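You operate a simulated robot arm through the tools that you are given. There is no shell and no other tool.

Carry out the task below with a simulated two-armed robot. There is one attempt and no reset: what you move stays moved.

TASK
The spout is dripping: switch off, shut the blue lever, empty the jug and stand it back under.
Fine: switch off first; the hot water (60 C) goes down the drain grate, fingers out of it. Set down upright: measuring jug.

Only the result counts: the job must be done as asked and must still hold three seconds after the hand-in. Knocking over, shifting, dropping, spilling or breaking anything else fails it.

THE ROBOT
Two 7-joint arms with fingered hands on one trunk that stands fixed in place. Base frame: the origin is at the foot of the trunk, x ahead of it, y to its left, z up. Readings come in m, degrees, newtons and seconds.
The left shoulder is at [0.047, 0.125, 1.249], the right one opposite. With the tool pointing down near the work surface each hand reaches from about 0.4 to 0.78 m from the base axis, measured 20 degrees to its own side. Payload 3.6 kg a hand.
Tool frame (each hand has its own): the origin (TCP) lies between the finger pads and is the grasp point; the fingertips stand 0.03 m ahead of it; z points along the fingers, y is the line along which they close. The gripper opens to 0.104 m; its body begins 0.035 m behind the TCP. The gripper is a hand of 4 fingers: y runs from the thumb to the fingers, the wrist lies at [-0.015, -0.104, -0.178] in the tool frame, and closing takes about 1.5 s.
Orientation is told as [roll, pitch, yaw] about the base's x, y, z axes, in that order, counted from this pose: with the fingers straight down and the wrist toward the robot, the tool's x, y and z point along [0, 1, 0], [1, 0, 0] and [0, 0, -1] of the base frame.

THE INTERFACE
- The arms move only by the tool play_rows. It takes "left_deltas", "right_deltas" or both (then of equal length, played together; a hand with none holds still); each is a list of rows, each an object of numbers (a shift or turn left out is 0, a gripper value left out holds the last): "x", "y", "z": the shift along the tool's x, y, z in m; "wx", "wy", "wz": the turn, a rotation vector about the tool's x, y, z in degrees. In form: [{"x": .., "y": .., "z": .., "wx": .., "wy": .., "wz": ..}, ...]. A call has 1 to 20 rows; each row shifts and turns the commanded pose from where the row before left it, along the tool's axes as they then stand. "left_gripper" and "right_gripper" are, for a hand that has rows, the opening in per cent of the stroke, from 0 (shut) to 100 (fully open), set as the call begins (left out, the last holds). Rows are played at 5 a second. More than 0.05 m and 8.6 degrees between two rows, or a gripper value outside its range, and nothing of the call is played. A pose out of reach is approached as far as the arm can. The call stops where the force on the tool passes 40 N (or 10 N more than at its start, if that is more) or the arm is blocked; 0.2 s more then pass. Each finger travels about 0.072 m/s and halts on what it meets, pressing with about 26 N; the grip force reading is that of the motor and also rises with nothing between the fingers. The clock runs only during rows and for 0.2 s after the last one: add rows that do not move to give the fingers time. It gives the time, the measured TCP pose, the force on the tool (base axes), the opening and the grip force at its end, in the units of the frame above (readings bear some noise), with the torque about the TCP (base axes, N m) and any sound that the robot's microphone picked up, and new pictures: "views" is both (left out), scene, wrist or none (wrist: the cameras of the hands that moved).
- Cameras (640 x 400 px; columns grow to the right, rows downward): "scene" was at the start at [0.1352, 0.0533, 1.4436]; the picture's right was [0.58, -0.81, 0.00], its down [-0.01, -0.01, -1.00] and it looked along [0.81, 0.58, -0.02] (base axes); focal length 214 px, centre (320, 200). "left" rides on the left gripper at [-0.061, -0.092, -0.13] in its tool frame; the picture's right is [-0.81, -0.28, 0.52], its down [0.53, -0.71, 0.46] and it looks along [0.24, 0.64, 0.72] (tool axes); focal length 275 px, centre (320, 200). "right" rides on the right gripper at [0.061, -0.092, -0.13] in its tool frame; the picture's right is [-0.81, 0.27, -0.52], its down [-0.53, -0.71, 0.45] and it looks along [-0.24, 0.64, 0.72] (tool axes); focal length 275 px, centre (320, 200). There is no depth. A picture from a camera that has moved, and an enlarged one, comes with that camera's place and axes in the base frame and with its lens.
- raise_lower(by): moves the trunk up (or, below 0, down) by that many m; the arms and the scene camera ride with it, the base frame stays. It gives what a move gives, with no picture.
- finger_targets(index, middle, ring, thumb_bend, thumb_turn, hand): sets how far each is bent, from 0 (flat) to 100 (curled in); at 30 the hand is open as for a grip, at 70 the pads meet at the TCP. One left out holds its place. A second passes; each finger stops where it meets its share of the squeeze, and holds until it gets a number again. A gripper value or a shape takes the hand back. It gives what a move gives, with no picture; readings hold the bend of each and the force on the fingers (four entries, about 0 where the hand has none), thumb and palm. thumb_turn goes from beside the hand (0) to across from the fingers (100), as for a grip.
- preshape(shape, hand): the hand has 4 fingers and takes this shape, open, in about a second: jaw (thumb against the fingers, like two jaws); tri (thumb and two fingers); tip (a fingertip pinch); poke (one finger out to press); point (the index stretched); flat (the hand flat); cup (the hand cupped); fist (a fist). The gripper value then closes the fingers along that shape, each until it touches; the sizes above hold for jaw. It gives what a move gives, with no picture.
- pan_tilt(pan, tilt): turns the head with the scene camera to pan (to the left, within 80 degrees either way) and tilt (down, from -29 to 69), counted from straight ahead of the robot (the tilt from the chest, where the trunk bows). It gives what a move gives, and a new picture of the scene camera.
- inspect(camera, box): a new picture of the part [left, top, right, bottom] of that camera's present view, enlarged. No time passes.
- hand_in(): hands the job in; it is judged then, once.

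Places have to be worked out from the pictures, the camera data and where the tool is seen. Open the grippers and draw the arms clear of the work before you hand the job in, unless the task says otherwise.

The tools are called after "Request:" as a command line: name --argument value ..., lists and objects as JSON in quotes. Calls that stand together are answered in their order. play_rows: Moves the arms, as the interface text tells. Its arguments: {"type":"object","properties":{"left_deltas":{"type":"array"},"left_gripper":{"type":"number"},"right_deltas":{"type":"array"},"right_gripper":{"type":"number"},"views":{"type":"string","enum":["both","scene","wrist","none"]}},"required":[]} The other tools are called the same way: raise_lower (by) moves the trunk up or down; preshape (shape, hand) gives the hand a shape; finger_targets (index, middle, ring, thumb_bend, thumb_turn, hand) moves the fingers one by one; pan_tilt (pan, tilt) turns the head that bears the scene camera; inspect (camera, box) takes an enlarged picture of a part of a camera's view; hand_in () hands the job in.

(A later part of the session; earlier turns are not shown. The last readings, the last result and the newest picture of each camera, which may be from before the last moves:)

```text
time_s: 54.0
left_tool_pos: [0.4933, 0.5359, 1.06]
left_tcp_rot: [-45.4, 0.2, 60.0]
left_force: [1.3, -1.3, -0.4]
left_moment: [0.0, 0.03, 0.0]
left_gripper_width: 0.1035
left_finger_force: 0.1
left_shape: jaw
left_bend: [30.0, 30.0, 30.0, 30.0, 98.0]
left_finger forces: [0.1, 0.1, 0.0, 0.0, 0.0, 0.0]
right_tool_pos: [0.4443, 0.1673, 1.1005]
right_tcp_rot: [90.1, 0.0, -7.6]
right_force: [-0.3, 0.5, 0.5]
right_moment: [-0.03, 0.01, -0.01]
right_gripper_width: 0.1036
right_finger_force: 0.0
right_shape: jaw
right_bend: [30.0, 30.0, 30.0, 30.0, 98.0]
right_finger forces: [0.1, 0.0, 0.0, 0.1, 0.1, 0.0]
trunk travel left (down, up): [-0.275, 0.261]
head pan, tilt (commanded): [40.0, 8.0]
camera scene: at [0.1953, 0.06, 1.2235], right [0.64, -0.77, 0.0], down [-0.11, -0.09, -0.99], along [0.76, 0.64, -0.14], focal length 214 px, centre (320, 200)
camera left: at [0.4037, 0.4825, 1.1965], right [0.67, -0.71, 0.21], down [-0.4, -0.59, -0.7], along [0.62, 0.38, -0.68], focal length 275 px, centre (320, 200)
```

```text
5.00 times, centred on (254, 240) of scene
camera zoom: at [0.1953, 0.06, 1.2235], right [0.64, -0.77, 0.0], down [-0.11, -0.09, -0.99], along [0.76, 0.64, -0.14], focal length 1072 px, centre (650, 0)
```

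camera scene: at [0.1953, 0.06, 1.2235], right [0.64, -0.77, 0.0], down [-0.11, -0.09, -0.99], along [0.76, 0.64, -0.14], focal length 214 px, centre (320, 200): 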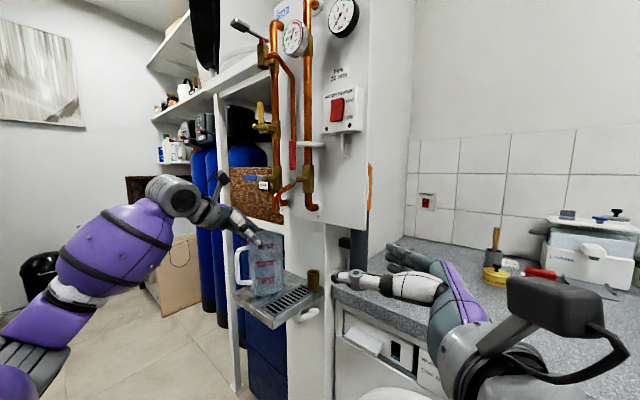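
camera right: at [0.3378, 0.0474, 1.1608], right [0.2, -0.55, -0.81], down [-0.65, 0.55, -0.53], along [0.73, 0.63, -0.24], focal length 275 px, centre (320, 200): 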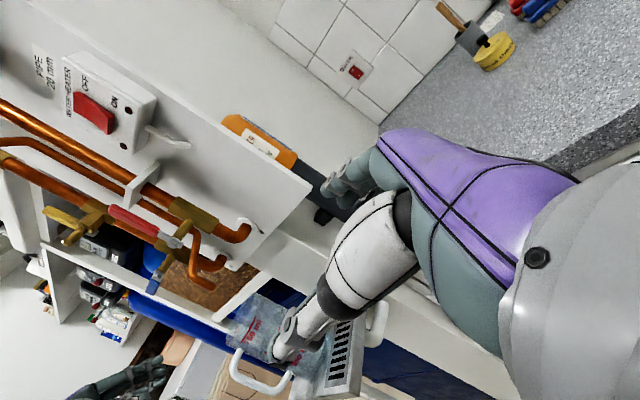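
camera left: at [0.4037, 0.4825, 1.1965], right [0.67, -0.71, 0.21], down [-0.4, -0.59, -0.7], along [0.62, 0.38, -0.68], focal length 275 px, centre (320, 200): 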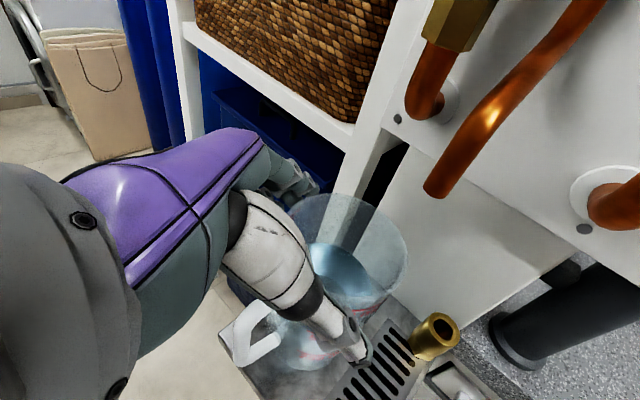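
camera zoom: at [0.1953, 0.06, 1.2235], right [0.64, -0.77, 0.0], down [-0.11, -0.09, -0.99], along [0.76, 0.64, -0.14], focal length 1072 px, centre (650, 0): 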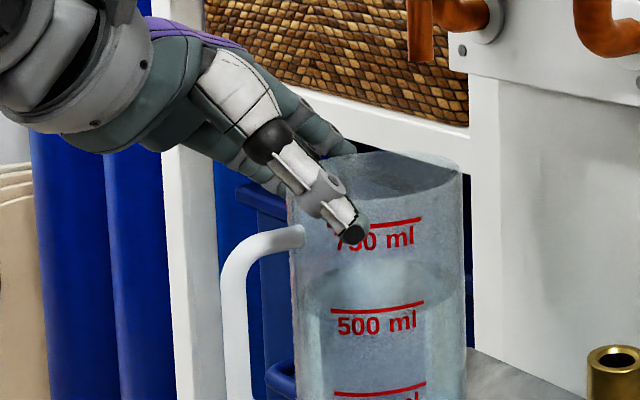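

Both sides clear the rim by ~6 mm. I advance the last 23 mm and check for palm contact.

Request:
play_rows --left_deltas '[{"z": 0.01}, {"z": 0.008}, {"z": 0.005}, {}]'

Request:
inspect --camera "left" --box '[200, 130, 520, 330]'

Request:
inspect --camera "scene" --box '[190, 200, 318, 280]'

```text
time_s: 55.0
left_tool_pos: [0.5079, 0.5279, 1.0429]
left_tcp_rot: [-45.4, 0.2, 60.0]
left_force: [-0.5, 2.1, 1.6]
left_moment: [0.06, -0.02, 0.02]
left_gripper_width: 0.1041
left_finger_force: 0.1
left_shape: jaw
left_bend: [29.0, 30.0, 30.0, 30.0, 98.0]
left_finger forces: [1.8, 0.0, 0.1, 0.1, 0.0, 0.1]
right_tool_pos: [0.445, 0.1649, 1.0998]
right_tcp_rot: [90.0, 0.1, -7.5]
right_force: [0.2, 0.4, 0.4]
right_moment: [0.03, 0.01, -0.03]
right_gripper_width: 0.1039
right_finger_force: 0.0
right_shape: jaw
right_bend: [30.0, 30.0, 30.0, 30.0, 98.0]
right_finger forces: [0.1, 0.0, 0.1, 0.1, 0.1, 0.0]
trunk travel left (down, up): [-0.275, 0.261]
head pan, tilt (commanded): [40.0, 8.0]
camera scene: at [0.1953, 0.0601, 1.2236], right [0.64, -0.77, 0.0], down [-0.11, -0.09, -0.99], along [0.76, 0.64, -0.14], focal length 214 px, centre (320, 200)
camera left: at [0.4182, 0.4748, 1.1803], right [0.68, -0.71, 0.21], down [-0.4, -0.59, -0.7], along [0.62, 0.38, -0.68], focal length 275 px, centre (320, 200)
```

scene: 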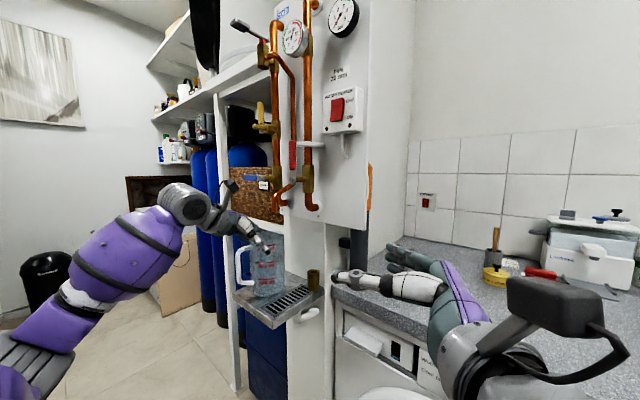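
left: 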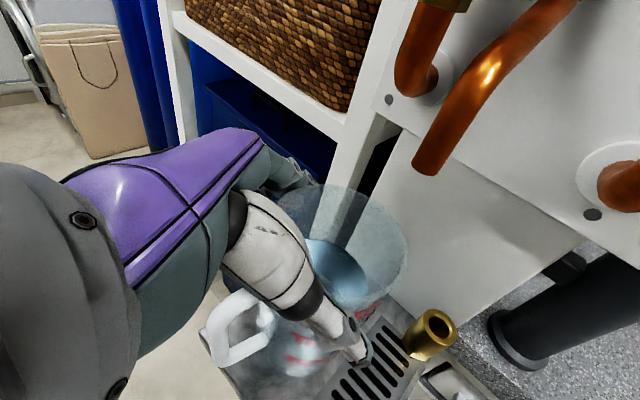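

```text
2.00 times, centred on (360, 230) of left
camera zoom: at [0.4182, 0.4748, 1.1803], right [0.68, -0.71, 0.21], down [-0.4, -0.59, -0.7], along [0.62, 0.38, -0.68], focal length 551 px, centre (240, 140)
```

zoom: 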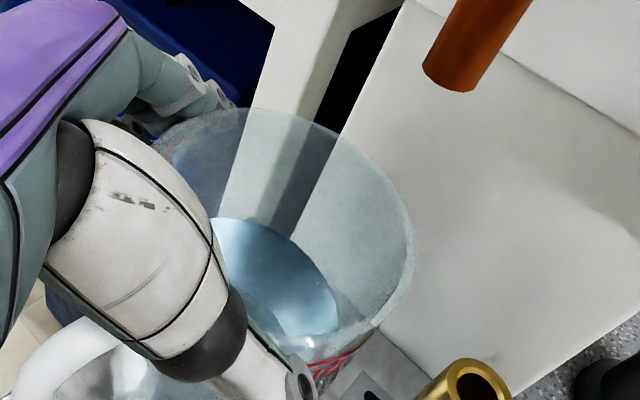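

```text
5.00 times, centred on (254, 240) of scene
camera zoom: at [0.1953, 0.0601, 1.2236], right [0.64, -0.77, 0.0], down [-0.11, -0.09, -0.99], along [0.76, 0.64, -0.14], focal length 1072 px, centre (650, 0)
```

zoom: 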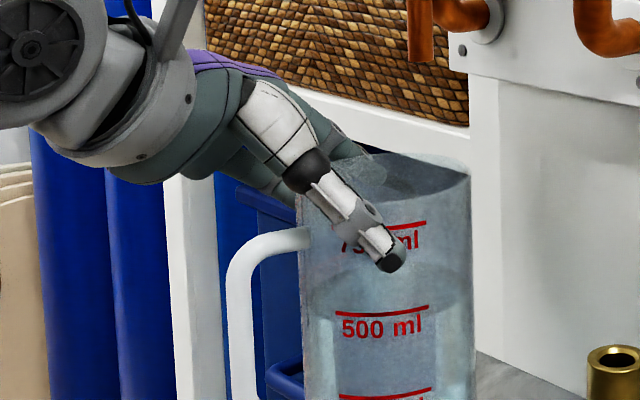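

The index just touches the wall (1.8 N) and nudged the jug a few millimetres; palm is clear. I close the hand on the jug's body.

Request:
play_rows --left_deltas '[{}, {}, {}, {}, {}, {}, {}, {}]' --left_gripper 0

Request:
inspect --camera "left" --box '[200, 130, 520, 330]'

Request:
inspect --camera "scene" --box '[190, 210, 318, 290]'

```text
time_s: 56.8
left_tool_pos: [0.5075, 0.5273, 1.0439]
left_tcp_rot: [-45.3, 0.2, 60.0]
left_force: [0.5, 0.5, 0.9]
left_moment: [-0.07, -0.01, -0.01]
left_gripper_width: 0.0842
left_finger_force: 26.5
left_shape: jaw
left_bend: [32.0, 34.0, 33.0, 53.0, 99.0]
left_finger forces: [18.3, 7.5, 0.1, 0.0, 26.1, 0.0]
right_tool_pos: [0.4448, 0.1656, 1.1005]
right_tcp_rot: [90.0, -0.1, -7.6]
right_force: [-0.4, -0.2, 0.3]
right_moment: [-0.02, -0.01, -0.02]
right_gripper_width: 0.1036
right_finger_force: 0.0
right_shape: jaw
right_bend: [30.0, 30.0, 30.0, 30.0, 98.0]
right_finger forces: [0.0, 0.0, 0.0, 0.0, 0.0, 0.0]
trunk travel left (down, up): [-0.275, 0.261]
head pan, tilt (commanded): [40.0, 8.0]
camera scene: at [0.1953, 0.0599, 1.2236], right [0.64, -0.77, 0.0], down [-0.11, -0.09, -0.99], along [0.76, 0.64, -0.14], focal length 214 px, centre (320, 200)
camera left: at [0.4181, 0.4748, 1.1804], right [0.68, -0.71, 0.21], down [-0.4, -0.59, -0.7], along [0.62, 0.38, -0.68], focal length 275 px, centre (320, 200)
```

scene: 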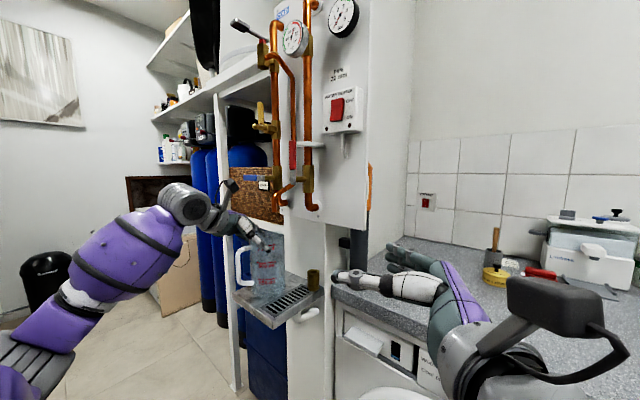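
left: 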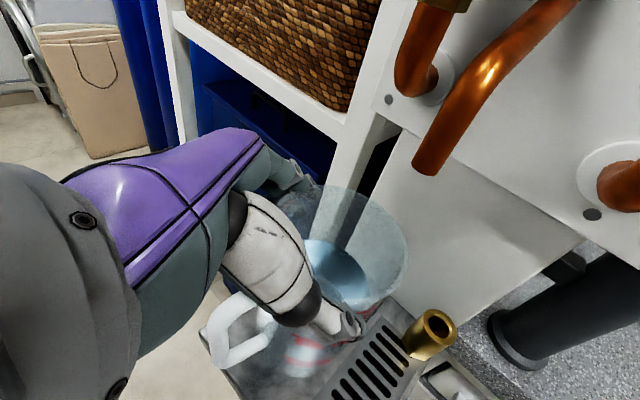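

```text
2.00 times, centred on (360, 230) of left
camera zoom: at [0.4181, 0.4748, 1.1804], right [0.68, -0.71, 0.21], down [-0.4, -0.59, -0.7], along [0.62, 0.38, -0.68], focal length 551 px, centre (240, 140)
```

zoom: 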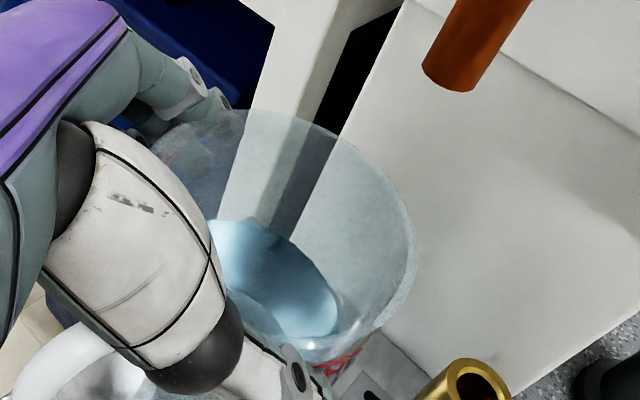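

```text
5.00 times, centred on (254, 250) of scene
camera zoom: at [0.1953, 0.0599, 1.2236], right [0.64, -0.77, 0.0], down [-0.11, -0.09, -0.99], along [0.76, 0.64, -0.14], focal length 1072 px, centre (650, -50)
```

zoom: 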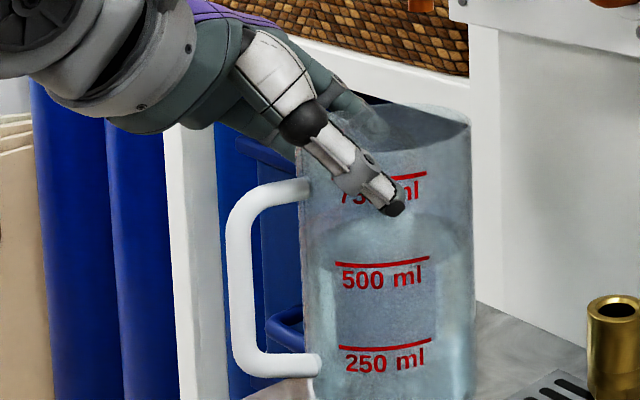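

A firm body grip: thumb 26 N against index 18 N and middle 7.5 N. I test with a slow 12 mm vertical lift.

Request:
play_rows --left_deltas '[{"x": -0.0021, "z": -0.0021}, {"x": -0.0021, "z": -0.0021}, {"x": -0.0021, "z": -0.0021}, {"x": -0.0022, "z": -0.0022}, {}, {}]'

Request:
inspect --camera "scene" --box '[200, 220, 328, 300]'

Request:
inspect --camera "scene" --box '[210, 250, 338, 330]'

```text
time_s: 58.2
left_tool_pos: [0.5063, 0.5291, 1.0561]
left_tcp_rot: [-45.4, 0.2, 60.0]
left_force: [-0.5, 0.9, -1.5]
left_moment: [0.05, 0.04, 0.02]
left_gripper_width: 0.0847
left_finger_force: 25.5
left_shape: jaw
left_bend: [32.0, 34.0, 33.0, 53.0, 99.0]
left_finger forces: [18.3, 8.1, 0.0, 0.0, 26.6, 0.0]
right_tool_pos: [0.4449, 0.165, 1.0992]
right_tcp_rot: [89.9, 0.0, -7.5]
right_force: [0.2, -0.3, -0.2]
right_moment: [-0.02, -0.01, 0.01]
right_gripper_width: 0.1038
right_finger_force: 0.0
right_shape: jaw
right_bend: [30.0, 30.0, 30.0, 30.0, 98.0]
right_finger forces: [0.0, 0.0, 0.0, 0.1, 0.0, 0.0]
trunk travel left (down, up): [-0.275, 0.261]
head pan, tilt (commanded): [40.0, 8.0]
camera scene: at [0.1955, 0.0601, 1.2235], right [0.64, -0.77, 0.0], down [-0.11, -0.09, -0.99], along [0.76, 0.64, -0.14], focal length 214 px, centre (320, 200)
camera left: at [0.4176, 0.4754, 1.1915], right [0.68, -0.71, 0.21], down [-0.4, -0.59, -0.7], along [0.62, 0.38, -0.69], focal length 275 px, centre (320, 200)
```

scene: 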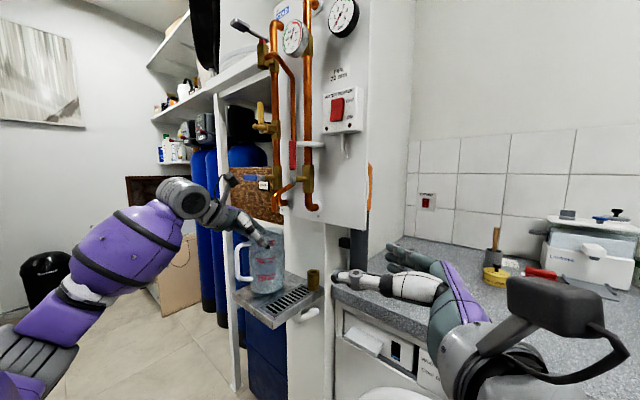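
left: 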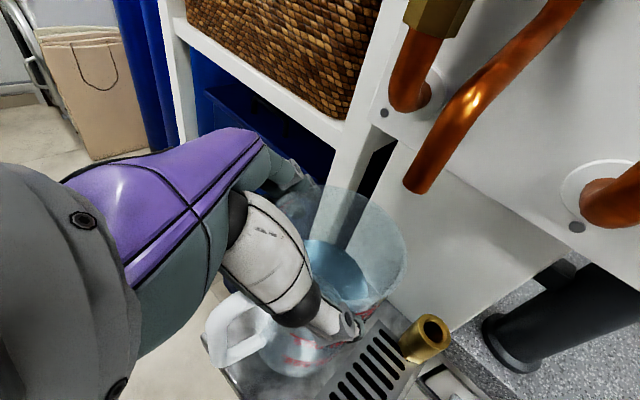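

```text
5.00 times, centred on (264, 260) of scene
camera zoom: at [0.1955, 0.0601, 1.2235], right [0.64, -0.77, 0.0], down [-0.11, -0.09, -0.99], along [0.76, 0.64, -0.14], focal length 1072 px, centre (600, -100)
```

zoom: 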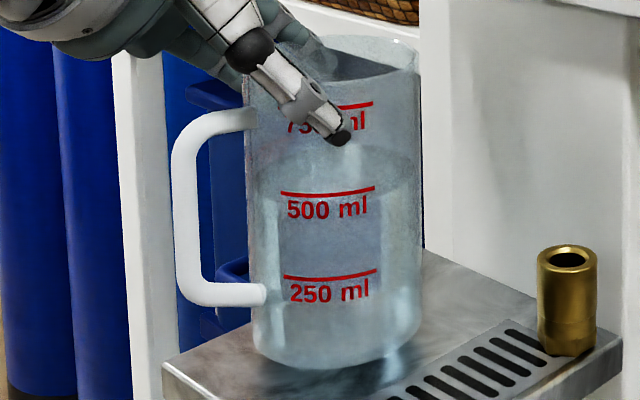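

```text
5.00 times, centred on (274, 290) of scene
camera zoom: at [0.1955, 0.0601, 1.2235], right [0.64, -0.77, 0.0], down [-0.11, -0.09, -0.99], along [0.76, 0.64, -0.14], focal length 1072 px, centre (550, -250)
```

zoom: 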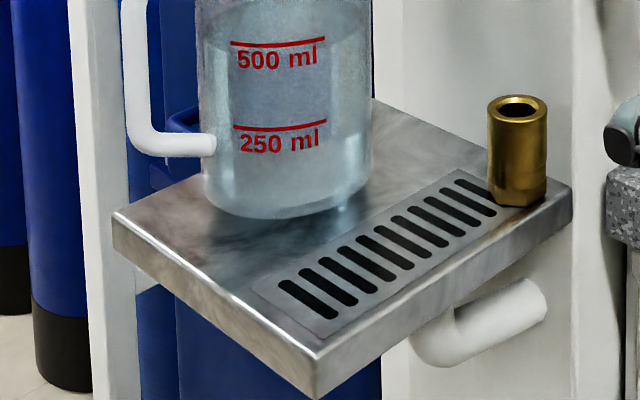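

The jug lifts cleanly, upright, with no slip. I raise it a little more and carry it forward-right to the pre-pour place (TCP ≈ 0.469, 0.502, 1.07), clear of the spout, while drawing the right arm further away.

Request:
play_rows --left_deltas '[{"x": -0.0033, "z": -0.0033}, {"x": -0.0033, "z": -0.0033}, {"x": -0.0032, "z": -0.0032}, {"x": 0.0033, "y": -0.0106, "z": -0.0033}, {"x": 0.0033, "y": -0.0106, "z": -0.0033}, {"x": 0.0033, "y": -0.0106, "z": -0.0033}, {"x": 0.0034, "y": -0.0107, "z": -0.0034}, {}]' --right_deltas '[{"z": -0.03}, {"z": -0.03}, {"z": -0.03}, {"z": -0.03}, {}, {}, {}, {}]'

Request:
inspect --camera "scene" --box '[200, 220, 328, 300]'

Request:
inspect --camera "left" --box '[200, 180, 520, 380]'

```text
time_s: 60.0
left_tool_pos: [0.4684, 0.5, 1.0691]
left_tcp_rot: [-45.3, 0.2, 60.0]
left_force: [-0.7, -0.7, -1.3]
left_moment: [0.01, 0.03, 0.0]
left_gripper_width: 0.0845
left_finger_force: 26.3
left_shape: jaw
left_bend: [32.0, 34.0, 33.0, 53.0, 99.0]
left_finger forces: [18.2, 8.1, 0.0, 0.1, 26.5, 0.1]
right_tool_pos: [0.4436, 0.0521, 1.0995]
right_tcp_rot: [90.0, 0.0, -7.5]
right_force: [-0.4, -0.5, 0.1]
right_moment: [0.02, -0.03, 0.05]
right_gripper_width: 0.1038
right_finger_force: 0.1
right_shape: jaw
right_bend: [30.0, 30.0, 30.0, 30.0, 98.0]
right_finger forces: [0.1, 0.0, 0.0, 0.0, 0.0, 0.0]
right hand out of reach, approached as far as the arm can: row 4
trunk travel left (down, up): [-0.275, 0.261]
head pan, tilt (commanded): [40.0, 8.0]
camera scene: at [0.1955, 0.0601, 1.2235], right [0.64, -0.77, 0.0], down [-0.11, -0.09, -0.99], along [0.76, 0.64, -0.14], focal length 214 px, centre (320, 200)
camera right: at [0.3365, -0.0658, 1.1609], right [0.2, -0.55, -0.81], down [-0.65, 0.55, -0.53], along [0.73, 0.63, -0.24], focal length 275 px, centre (320, 200)
camera left: at [0.3804, 0.4473, 1.2057], right [0.68, -0.71, 0.21], down [-0.4, -0.59, -0.7], along [0.62, 0.38, -0.69], focal length 275 px, centre (320, 200)
```

scene: 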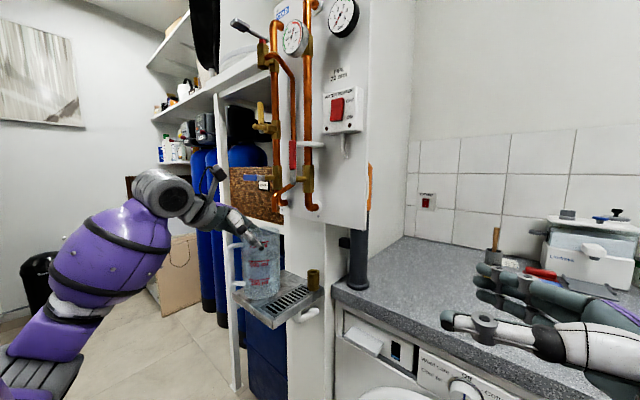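
right: 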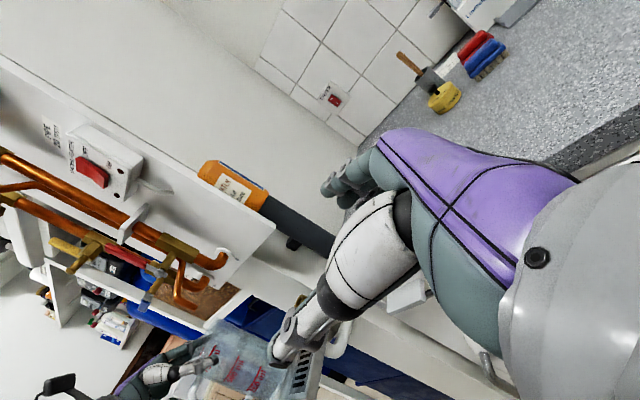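
left: 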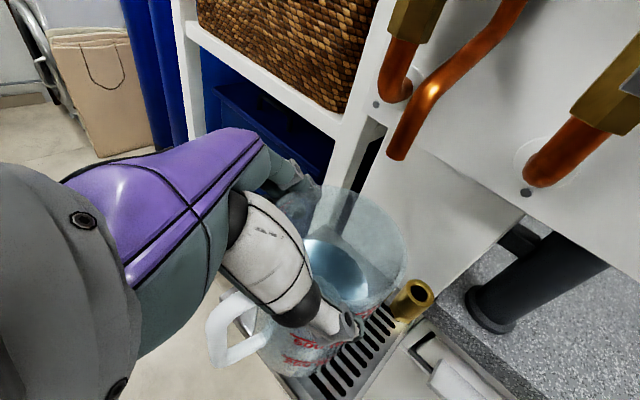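

```text
5.00 times, centred on (264, 260) of scene
camera zoom: at [0.1955, 0.0601, 1.2235], right [0.64, -0.77, 0.0], down [-0.11, -0.09, -0.99], along [0.76, 0.64, -0.14], focal length 1072 px, centre (600, -100)
```

zoom: 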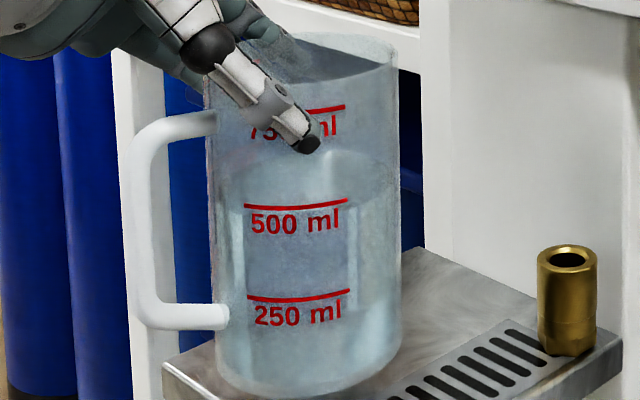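

```text
2.00 times, centred on (360, 280) of left
camera zoom: at [0.3804, 0.4473, 1.2057], right [0.68, -0.71, 0.21], down [-0.4, -0.59, -0.7], along [0.62, 0.38, -0.69], focal length 551 px, centre (240, 40)
```

zoom: 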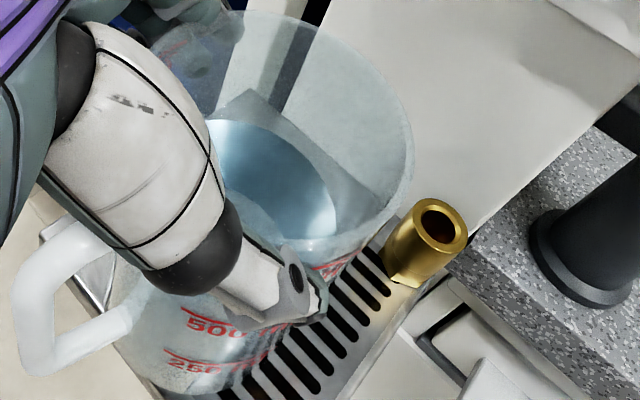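

Jug is held securely over the tray. I zoom in to refine where the rim sits relative to the hand before tilting.

Request:
inspect --camera "left" --box '[256, 170, 448, 290]'

Request:
inspect --camera "scene" --box '[224, 220, 304, 270]'

Request:
inspect --camera "right" --box '[100, 300, 340, 400]'

```text
3.33 times, centred on (352, 230) of left
camera zoom: at [0.3804, 0.4473, 1.2057], right [0.68, -0.71, 0.21], down [-0.4, -0.59, -0.7], along [0.62, 0.38, -0.69], focal length 918 px, centre (213, 100)
```

zoom: 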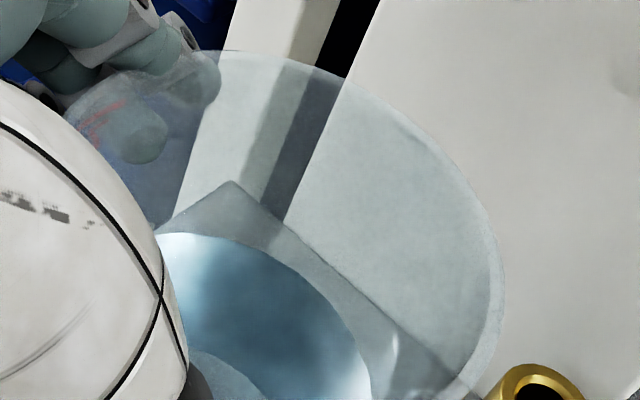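

```text
8.00 times, centred on (264, 245) of scene
camera zoom: at [0.1955, 0.0601, 1.2235], right [0.64, -0.77, 0.0], down [-0.11, -0.09, -0.99], along [0.76, 0.64, -0.14], focal length 1716 px, centre (768, -160)
```

zoom: 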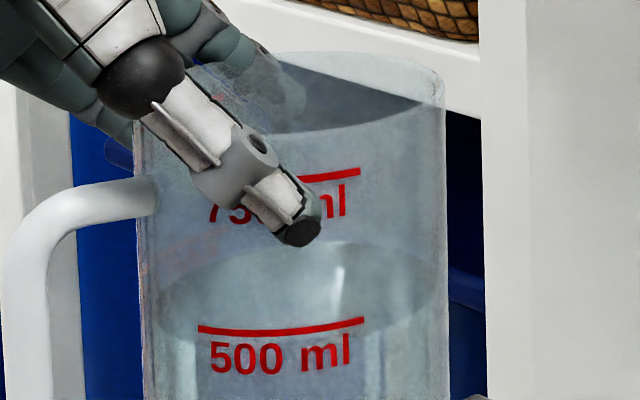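

```text
2.67 times, centred on (220, 350) of right
camera zoom: at [0.3365, -0.0658, 1.1609], right [0.2, -0.55, -0.81], down [-0.65, 0.55, -0.53], along [0.73, 0.63, -0.24], focal length 734 px, centre (587, -200)
```

zoom: 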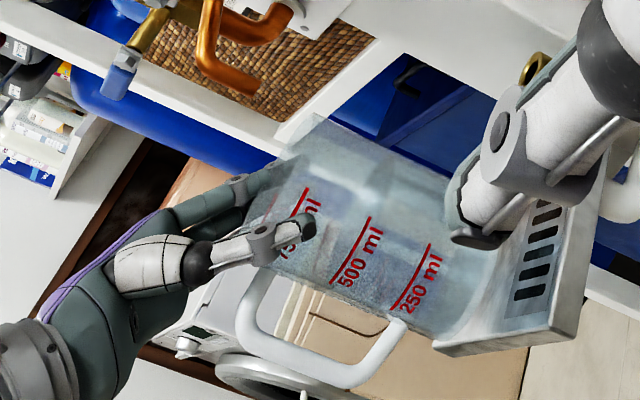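

Refined: jug axis is (+0.020, −0.003) from the TCP and the rim ~7 mm above it. I tilt about a horizontal axis 15° left of forward (pouring toward right/slightly away, lip clear of the thumb) to 40° — below the ~50° where water would start to run — keeping the lip above the grate.

Request:
play_rows --left_deltas '[{"wx": -2.5, "wy": 3.535, "wz": 2.5}, {"wx": -2.5, "wy": 3.535, "wz": 2.5}, {"wx": -2.5, "wy": 3.535, "wz": 2.5}, {"x": -0.0006, "y": -0.0006, "z": 0.0003, "wx": -2.5, "wy": 3.535, "wz": 2.5}, {"x": -0.0008, "y": -0.0008, "z": 0.0003, "wx": -2.5, "wy": 3.535, "wz": 2.5}, {"x": -0.0012, "y": -0.001, "z": 0.0002, "wx": -2.5, "wy": 3.535, "wz": 2.5}, {"x": -0.0016, "y": -0.0013, "z": 0.0002, "wx": -2.5, "wy": 3.535, "wz": 2.5}, {"x": -0.0004, "y": -0.0034, "z": 0.0044, "wx": -2.5, "wy": 3.535, "wz": 2.5}, {}]'

Request:
inspect --camera "scene" --box '[200, 210, 344, 300]'

Request:
inspect --camera "right" --box '[100, 280, 340, 400]'

```text
time_s: 62.0
left_tool_pos: [0.4698, 0.493, 1.0664]
left_tcp_rot: [-14.6, -26.9, 52.6]
left_force: [-0.3, -0.7, -0.9]
left_moment: [-0.09, -0.01, 0.0]
left_gripper_width: 0.0845
left_finger_force: 26.3
left_shape: jaw
left_bend: [32.0, 34.0, 33.0, 53.0, 99.0]
left_finger forces: [18.1, 7.8, 0.0, 0.1, 26.7, 0.1]
right_tool_pos: [0.443, 0.0528, 1.099]
right_tcp_rot: [90.0, 0.0, -7.5]
right_force: [0.1, 0.2, -1.0]
right_moment: [0.04, -0.01, 0.01]
right_gripper_width: 0.1039
right_finger_force: 0.0
right_shape: jaw
right_bend: [30.0, 30.0, 30.0, 30.0, 98.0]
right_finger forces: [0.0, 0.0, 0.1, 0.0, 0.0, 0.0]
trunk travel left (down, up): [-0.275, 0.261]
head pan, tilt (commanded): [40.0, 8.0]
camera scene: at [0.1954, 0.0601, 1.2235], right [0.64, -0.77, 0.0], down [-0.11, -0.09, -0.99], along [0.76, 0.64, -0.14], focal length 214 px, centre (320, 200)
camera left: at [0.403, 0.362, 1.1501], right [0.66, -0.64, -0.39], down [-0.55, -0.06, -0.84], along [0.52, 0.76, -0.39], focal length 275 px, centre (320, 200)
```

scene: 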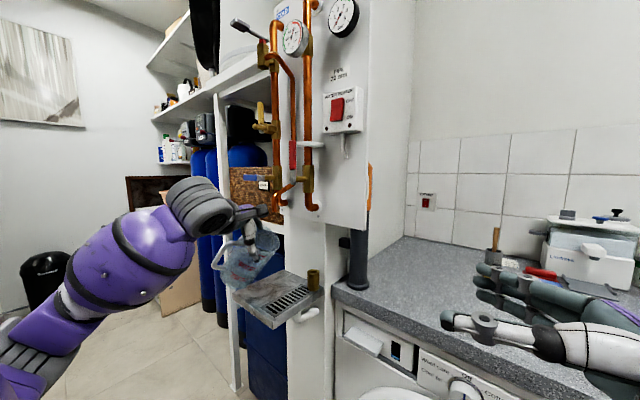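
left: 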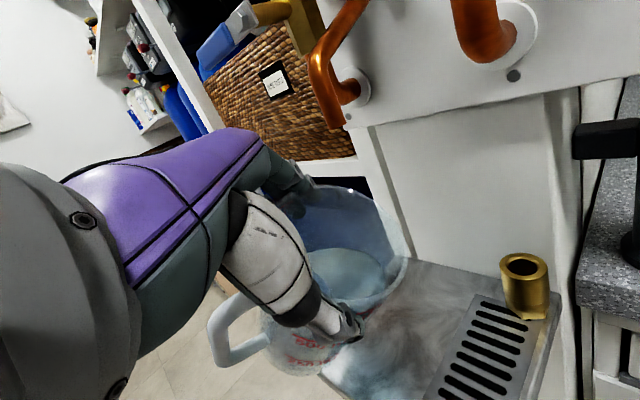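

```text
4.44 times, centred on (272, 255) of scene
camera zoom: at [0.1954, 0.0601, 1.2235], right [0.64, -0.77, 0.0], down [-0.11, -0.09, -0.99], along [0.76, 0.64, -0.14], focal length 953 px, centre (533, -44)
```

zoom: 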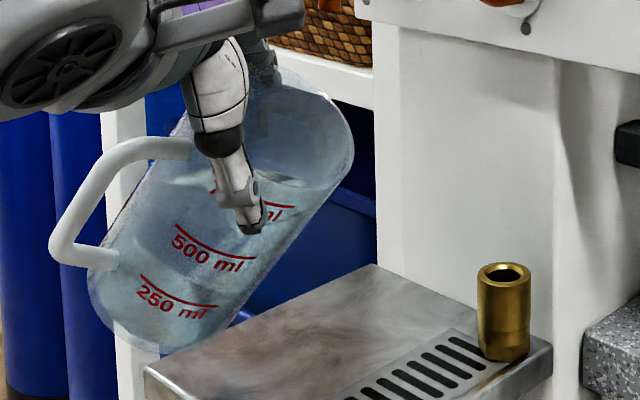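

```text
2.67 times, centred on (220, 340) of right
camera zoom: at [0.3365, -0.0657, 1.1609], right [0.2, -0.55, -0.81], down [-0.65, 0.55, -0.53], along [0.73, 0.63, -0.24], focal length 734 px, centre (587, -173)
```

zoom: 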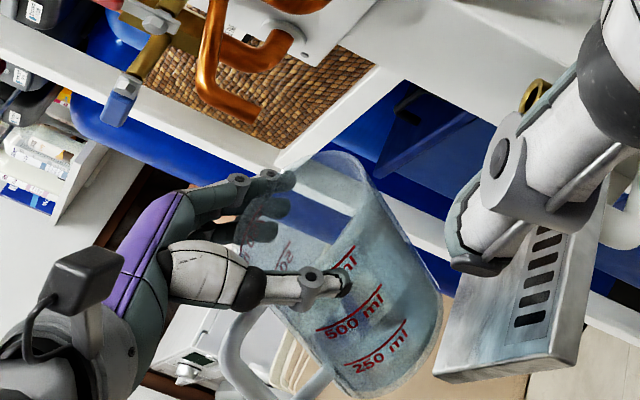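

Tilted 40° as planned; the lip projects right over the grate slots (slots y≈0.418–0.457) and no water runs yet. I shift the lip 6 mm toward the slot centre and tilt slowly on to 50°.

Request:
play_rows --left_deltas '[{"x": -0.0014, "y": -0.0027, "z": 0.0019, "wx": -1.0, "wy": 1.414, "wz": 1.0}, {"x": -0.0014, "y": -0.0027, "z": 0.0019, "wx": -1.0, "wy": 1.414, "wz": 1.0}, {"x": -0.0014, "y": -0.0027, "z": 0.0019, "wx": -1.0, "wy": 1.414, "wz": 1.0}, {"x": -0.0014, "y": -0.0027, "z": 0.0019, "wx": -1.0, "wy": 1.414, "wz": 1.0}, {"x": -0.0014, "y": -0.0027, "z": 0.0019, "wx": -1.0, "wy": 1.414, "wz": 1.0}, {}, {}]'

Request:
inspect --camera "scene" --box '[200, 210, 344, 300]'

Request:
inspect --camera "left" --box '[280, 200, 600, 400]'

```text
time_s: 63.6
left_tool_pos: [0.4729, 0.4822, 1.0515]
left_tcp_rot: [-5.3, -32.7, 48.0]
left_force: [0.2, 0.2, -2.0]
left_moment: [-0.09, -0.01, 0.03]
left_gripper_width: 0.0844
left_finger_force: 26.1
left_shape: jaw
left_bend: [32.0, 34.0, 33.0, 53.0, 99.0]
left_finger forces: [18.1, 7.6, 0.0, 0.1, 26.6, 0.0]
right_tool_pos: [0.4433, 0.0533, 1.1]
right_tcp_rot: [90.0, 0.0, -7.5]
right_force: [-0.9, 0.2, 0.4]
right_moment: [0.03, 0.0, -0.03]
right_gripper_width: 0.1039
right_finger_force: 0.1
right_shape: jaw
right_bend: [30.0, 30.0, 30.0, 30.0, 98.0]
right_finger forces: [0.0, 0.0, 0.0, 0.0, 0.0, 0.0]
trunk travel left (down, up): [-0.275, 0.261]
head pan, tilt (commanded): [40.0, 8.0]
camera scene: at [0.1955, 0.0601, 1.2235], right [0.64, -0.77, 0.0], down [-0.11, -0.09, -0.99], along [0.76, 0.64, -0.14], focal length 214 px, centre (320, 200)
camera left: at [0.4085, 0.3377, 1.1162], right [0.64, -0.57, -0.52], down [-0.58, 0.08, -0.81], along [0.5, 0.82, -0.28], focal length 275 px, centre (320, 200)
```

scene: 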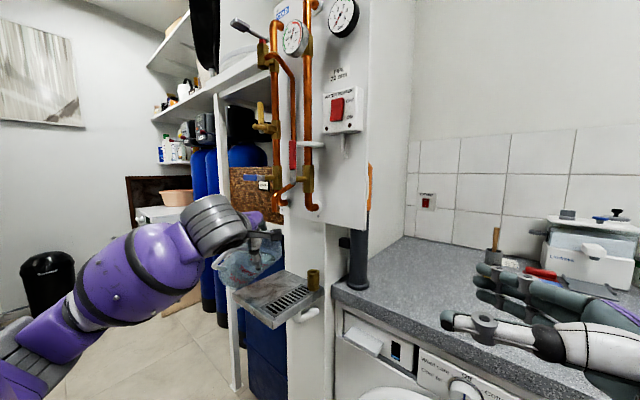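
left: 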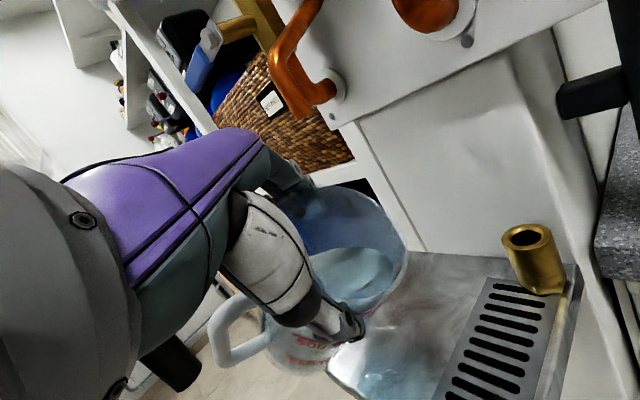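

```text
4.44 times, centred on (272, 255) of scene
camera zoom: at [0.1955, 0.0601, 1.2235], right [0.64, -0.77, 0.0], down [-0.11, -0.09, -0.99], along [0.76, 0.64, -0.14], focal length 953 px, centre (533, -44)
```

zoom: 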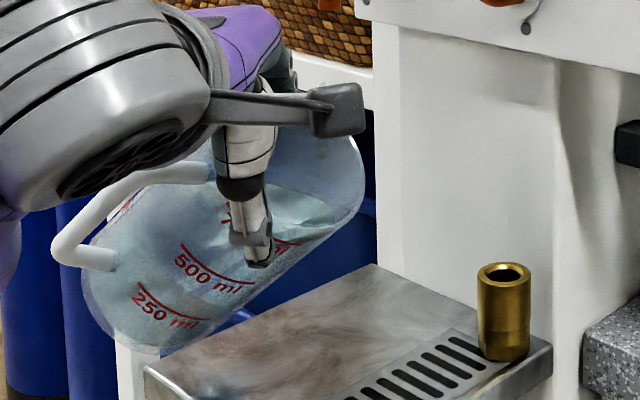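

```text
2.00 times, centred on (440, 300) of left
camera zoom: at [0.4085, 0.3377, 1.1162], right [0.64, -0.57, -0.52], down [-0.58, 0.08, -0.81], along [0.5, 0.82, -0.28], focal length 551 px, centre (80, 0)
```

zoom: 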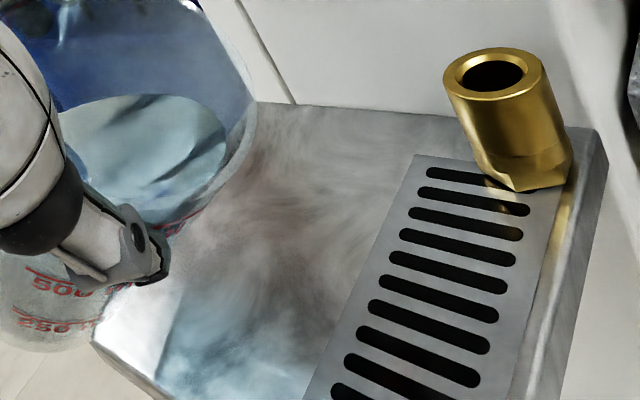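

Water surface is still ~1.5 cm inside the lip, and the lip projects onto the slots. I continue slowly from 50° to 60°.

Request:
play_rows --left_deltas '[{"x": -0.0012, "y": -0.0024, "z": 0.0022, "wx": -1.0, "wy": 1.414, "wz": 1.0}, {"x": -0.0012, "y": -0.0024, "z": 0.0022, "wx": -1.0, "wy": 1.414, "wz": 1.0}, {"x": -0.0012, "y": -0.0024, "z": 0.0022, "wx": -1.0, "wy": 1.414, "wz": 1.0}, {"x": -0.0012, "y": -0.0024, "z": 0.0022, "wx": -1.0, "wy": 1.414, "wz": 1.0}, {"x": -0.0012, "y": -0.0024, "z": 0.0022, "wx": -1.0, "wy": 1.414, "wz": 1.0}, {}]'

Request:
inspect --camera "scene" --box '[200, 210, 344, 300]'

Request:
inspect --camera "left" --box '[280, 200, 600, 400]'

```text
time_s: 65.0
left_tool_pos: [0.4757, 0.4756, 1.0367]
left_tcp_rot: [5.3, -37.7, 41.9]
left_force: [0.6, 0.1, -1.5]
left_moment: [-0.11, -0.02, 0.02]
left_gripper_width: 0.0841
left_finger_force: 25.8
left_shape: jaw
left_bend: [32.0, 34.0, 33.0, 53.0, 99.0]
left_finger forces: [18.1, 7.6, 0.0, 0.1, 26.6, 0.0]
right_tool_pos: [0.4431, 0.0515, 1.0999]
right_tcp_rot: [90.0, 0.0, -7.5]
right_force: [-0.3, 0.0, 0.5]
right_moment: [0.02, 0.0, 0.04]
right_gripper_width: 0.1036
right_finger_force: 0.1
right_shape: jaw
right_bend: [30.0, 30.0, 30.0, 30.0, 98.0]
right_finger forces: [0.1, 0.0, 0.0, 0.0, 0.0, 0.1]
trunk travel left (down, up): [-0.275, 0.261]
head pan, tilt (commanded): [40.0, 8.0]
camera scene: at [0.1954, 0.0601, 1.2235], right [0.64, -0.77, 0.0], down [-0.11, -0.09, -0.99], along [0.76, 0.64, -0.14], focal length 214 px, centre (320, 200)
camera left: at [0.4125, 0.3222, 1.0782], right [0.61, -0.47, -0.64], down [-0.62, 0.21, -0.76], along [0.49, 0.86, -0.16], focal length 275 px, centre (320, 200)
```

scene: 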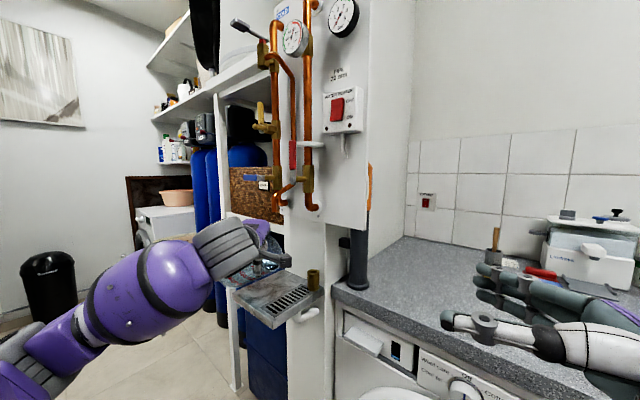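
left: 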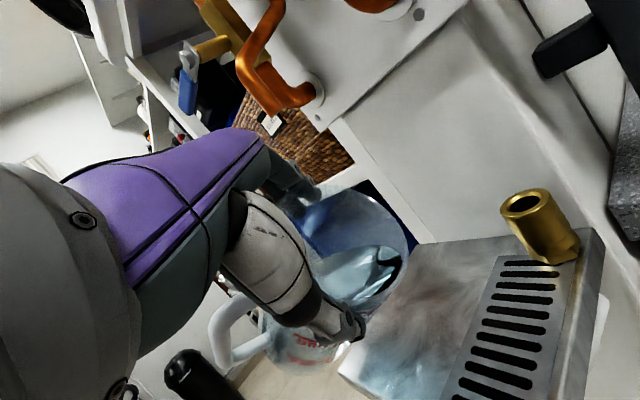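

```text
4.44 times, centred on (272, 255) of scene
camera zoom: at [0.1954, 0.0601, 1.2235], right [0.64, -0.77, 0.0], down [-0.11, -0.09, -0.99], along [0.76, 0.64, -0.14], focal length 953 px, centre (533, -44)
```

zoom: 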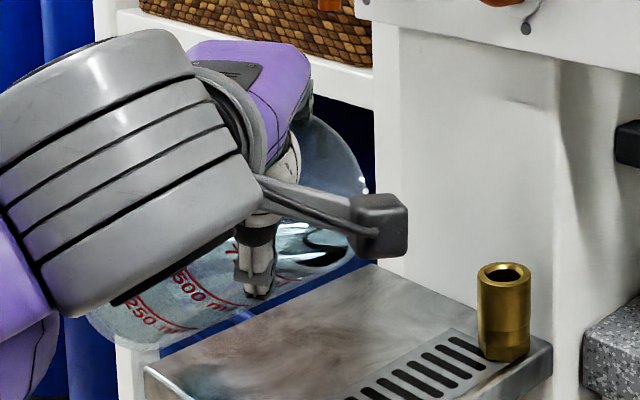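

```text
2.00 times, centred on (440, 300) of left
camera zoom: at [0.4125, 0.3222, 1.0782], right [0.61, -0.47, -0.64], down [-0.62, 0.21, -0.76], along [0.49, 0.86, -0.16], focal length 551 px, centre (80, 0)
```

zoom: 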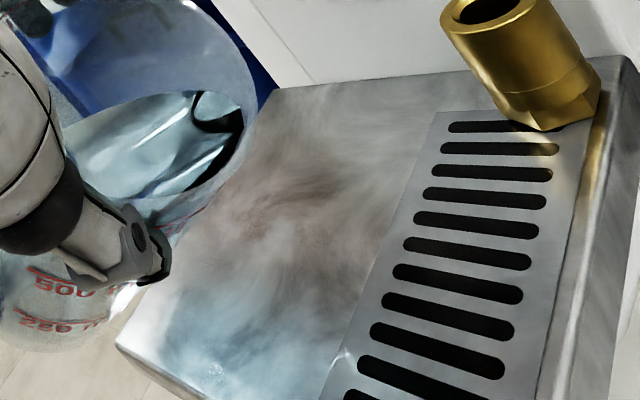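

No stream yet; the water is right behind the lip. I check from the right hand's camera for the side view before going on.

Request:
inspect --camera "right" --box '[140, 280, 340, 400]'

Request:
inspect --camera "left" --box '[340, 220, 500, 320]'

```text
3.20 times, centred on (240, 340) of right
camera zoom: at [0.3365, -0.0657, 1.1609], right [0.2, -0.55, -0.81], down [-0.65, 0.55, -0.53], along [0.73, 0.63, -0.24], focal length 881 px, centre (576, -248)
```

zoom: 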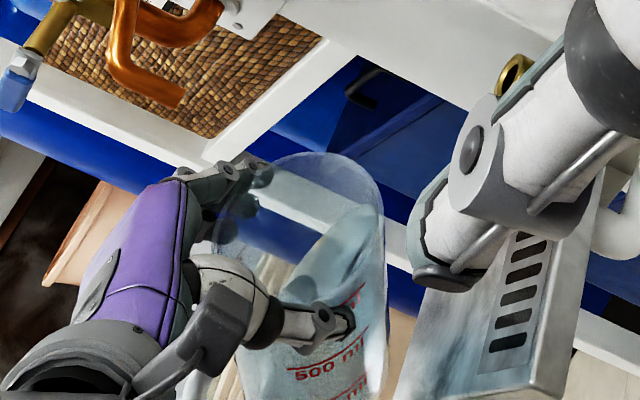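

```text
4.00 times, centred on (420, 270) of left
camera zoom: at [0.4125, 0.3222, 1.0782], right [0.61, -0.47, -0.64], down [-0.62, 0.21, -0.76], along [0.49, 0.86, -0.16], focal length 1101 px, centre (-80, -80)
```

zoom: 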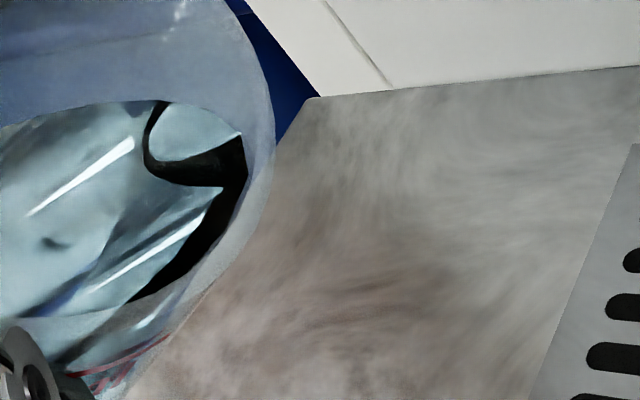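

The dark patch is just a reflection; the water is ~1 cm from the lip. I continue at 1° per row from 60° to 70°, lowering the lip toward the grate.

Request:
play_rows --left_deltas '[{"x": -0.00095, "y": -0.0014, "z": 0.00105, "wx": -0.5, "wy": 0.707, "wz": 0.5}, {"x": -0.00095, "y": -0.0014, "z": 0.00105, "wx": -0.5, "wy": 0.707, "wz": 0.5}, {"x": -0.00095, "y": -0.0014, "z": 0.00105, "wx": -0.5, "wy": 0.707, "wz": 0.5}, {"x": -0.00095, "y": -0.0014, "z": 0.00105, "wx": -0.5, "wy": 0.707, "wz": 0.5}, {"x": -0.00095, "y": -0.0014, "z": 0.00105, "wx": -0.5, "wy": 0.707, "wz": 0.5}, {"x": -0.00095, "y": -0.0014, "z": 0.00105, "wx": -0.5, "wy": 0.707, "wz": 0.5}]' --views "wrist"

Request:
inspect --camera "left" --box '[320, 200, 560, 350]'

Request:
inspect --camera "scene" --box '[220, 220, 348, 300]'

```text
time_s: 66.4
left_tool_pos: [0.477, 0.4707, 1.0241]
left_tcp_rot: [12.3, -40.3, 37.4]
left_force: [0.4, 0.3, -2.2]
left_moment: [-0.14, -0.02, 0.0]
left_gripper_width: 0.0843
left_finger_force: 26.2
left_shape: jaw
left_bend: [32.0, 34.0, 33.0, 53.0, 99.0]
left_finger forces: [18.0, 7.5, 0.1, 0.0, 26.7, 0.0]
right_tool_pos: [0.4429, 0.0528, 1.0988]
right_tcp_rot: [90.0, -0.1, -7.5]
right_force: [-0.5, 1.1, 0.7]
right_moment: [-0.01, -0.03, -0.05]
right_gripper_width: 0.1041
right_finger_force: 0.1
right_shape: jaw
right_bend: [30.0, 30.0, 30.0, 30.0, 98.0]
right_finger forces: [0.1, 0.1, 0.0, 0.0, 0.0, 0.0]
trunk travel left (down, up): [-0.275, 0.261]
head pan, tilt (commanded): [40.0, 8.0]
camera left: at [0.4151, 0.3147, 1.0528], right [0.59, -0.4, -0.7], down [-0.64, 0.29, -0.71], along [0.49, 0.87, -0.08], focal length 275 px, centre (320, 200)
```

left: 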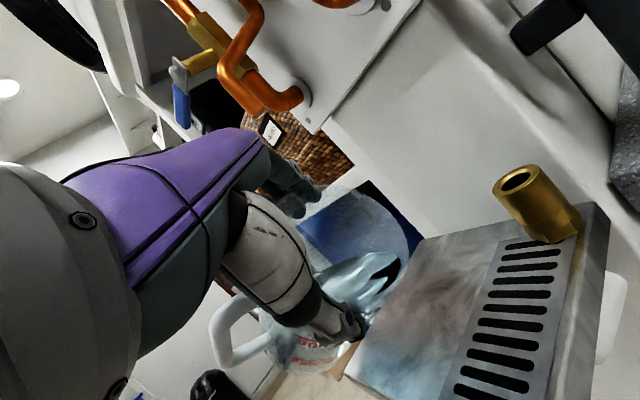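

```text
2.67 times, centred on (440, 275) of left
camera zoom: at [0.4151, 0.3147, 1.0528], right [0.59, -0.4, -0.7], down [-0.64, 0.29, -0.71], along [0.49, 0.87, -0.08], focal length 734 px, centre (0, 0)
```

zoom: 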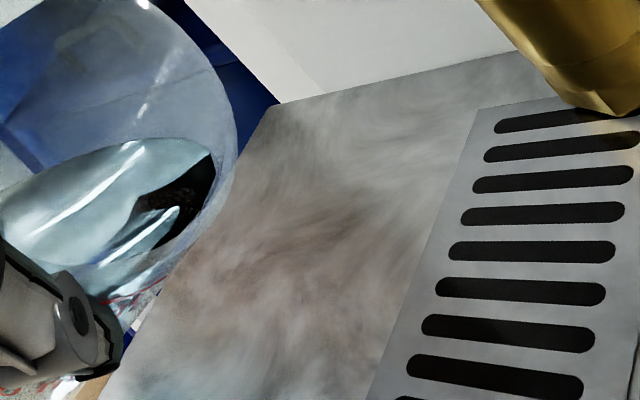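

```text
5.00 times, centred on (284, 260) of scene
camera zoom: at [0.1955, 0.0602, 1.2235], right [0.64, -0.77, 0.0], down [-0.11, -0.09, -0.99], along [0.76, 0.64, -0.14], focal length 1072 px, centre (500, -100)
```

zoom: 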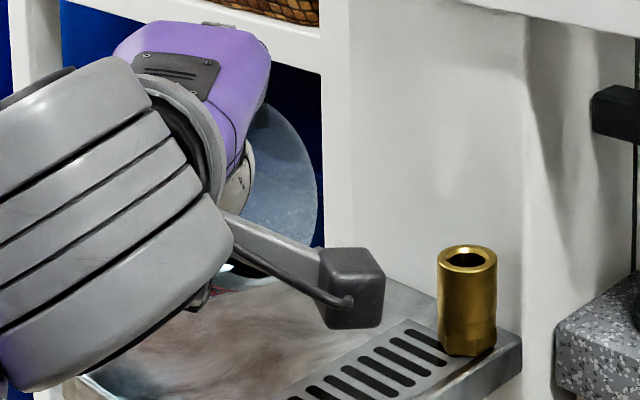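

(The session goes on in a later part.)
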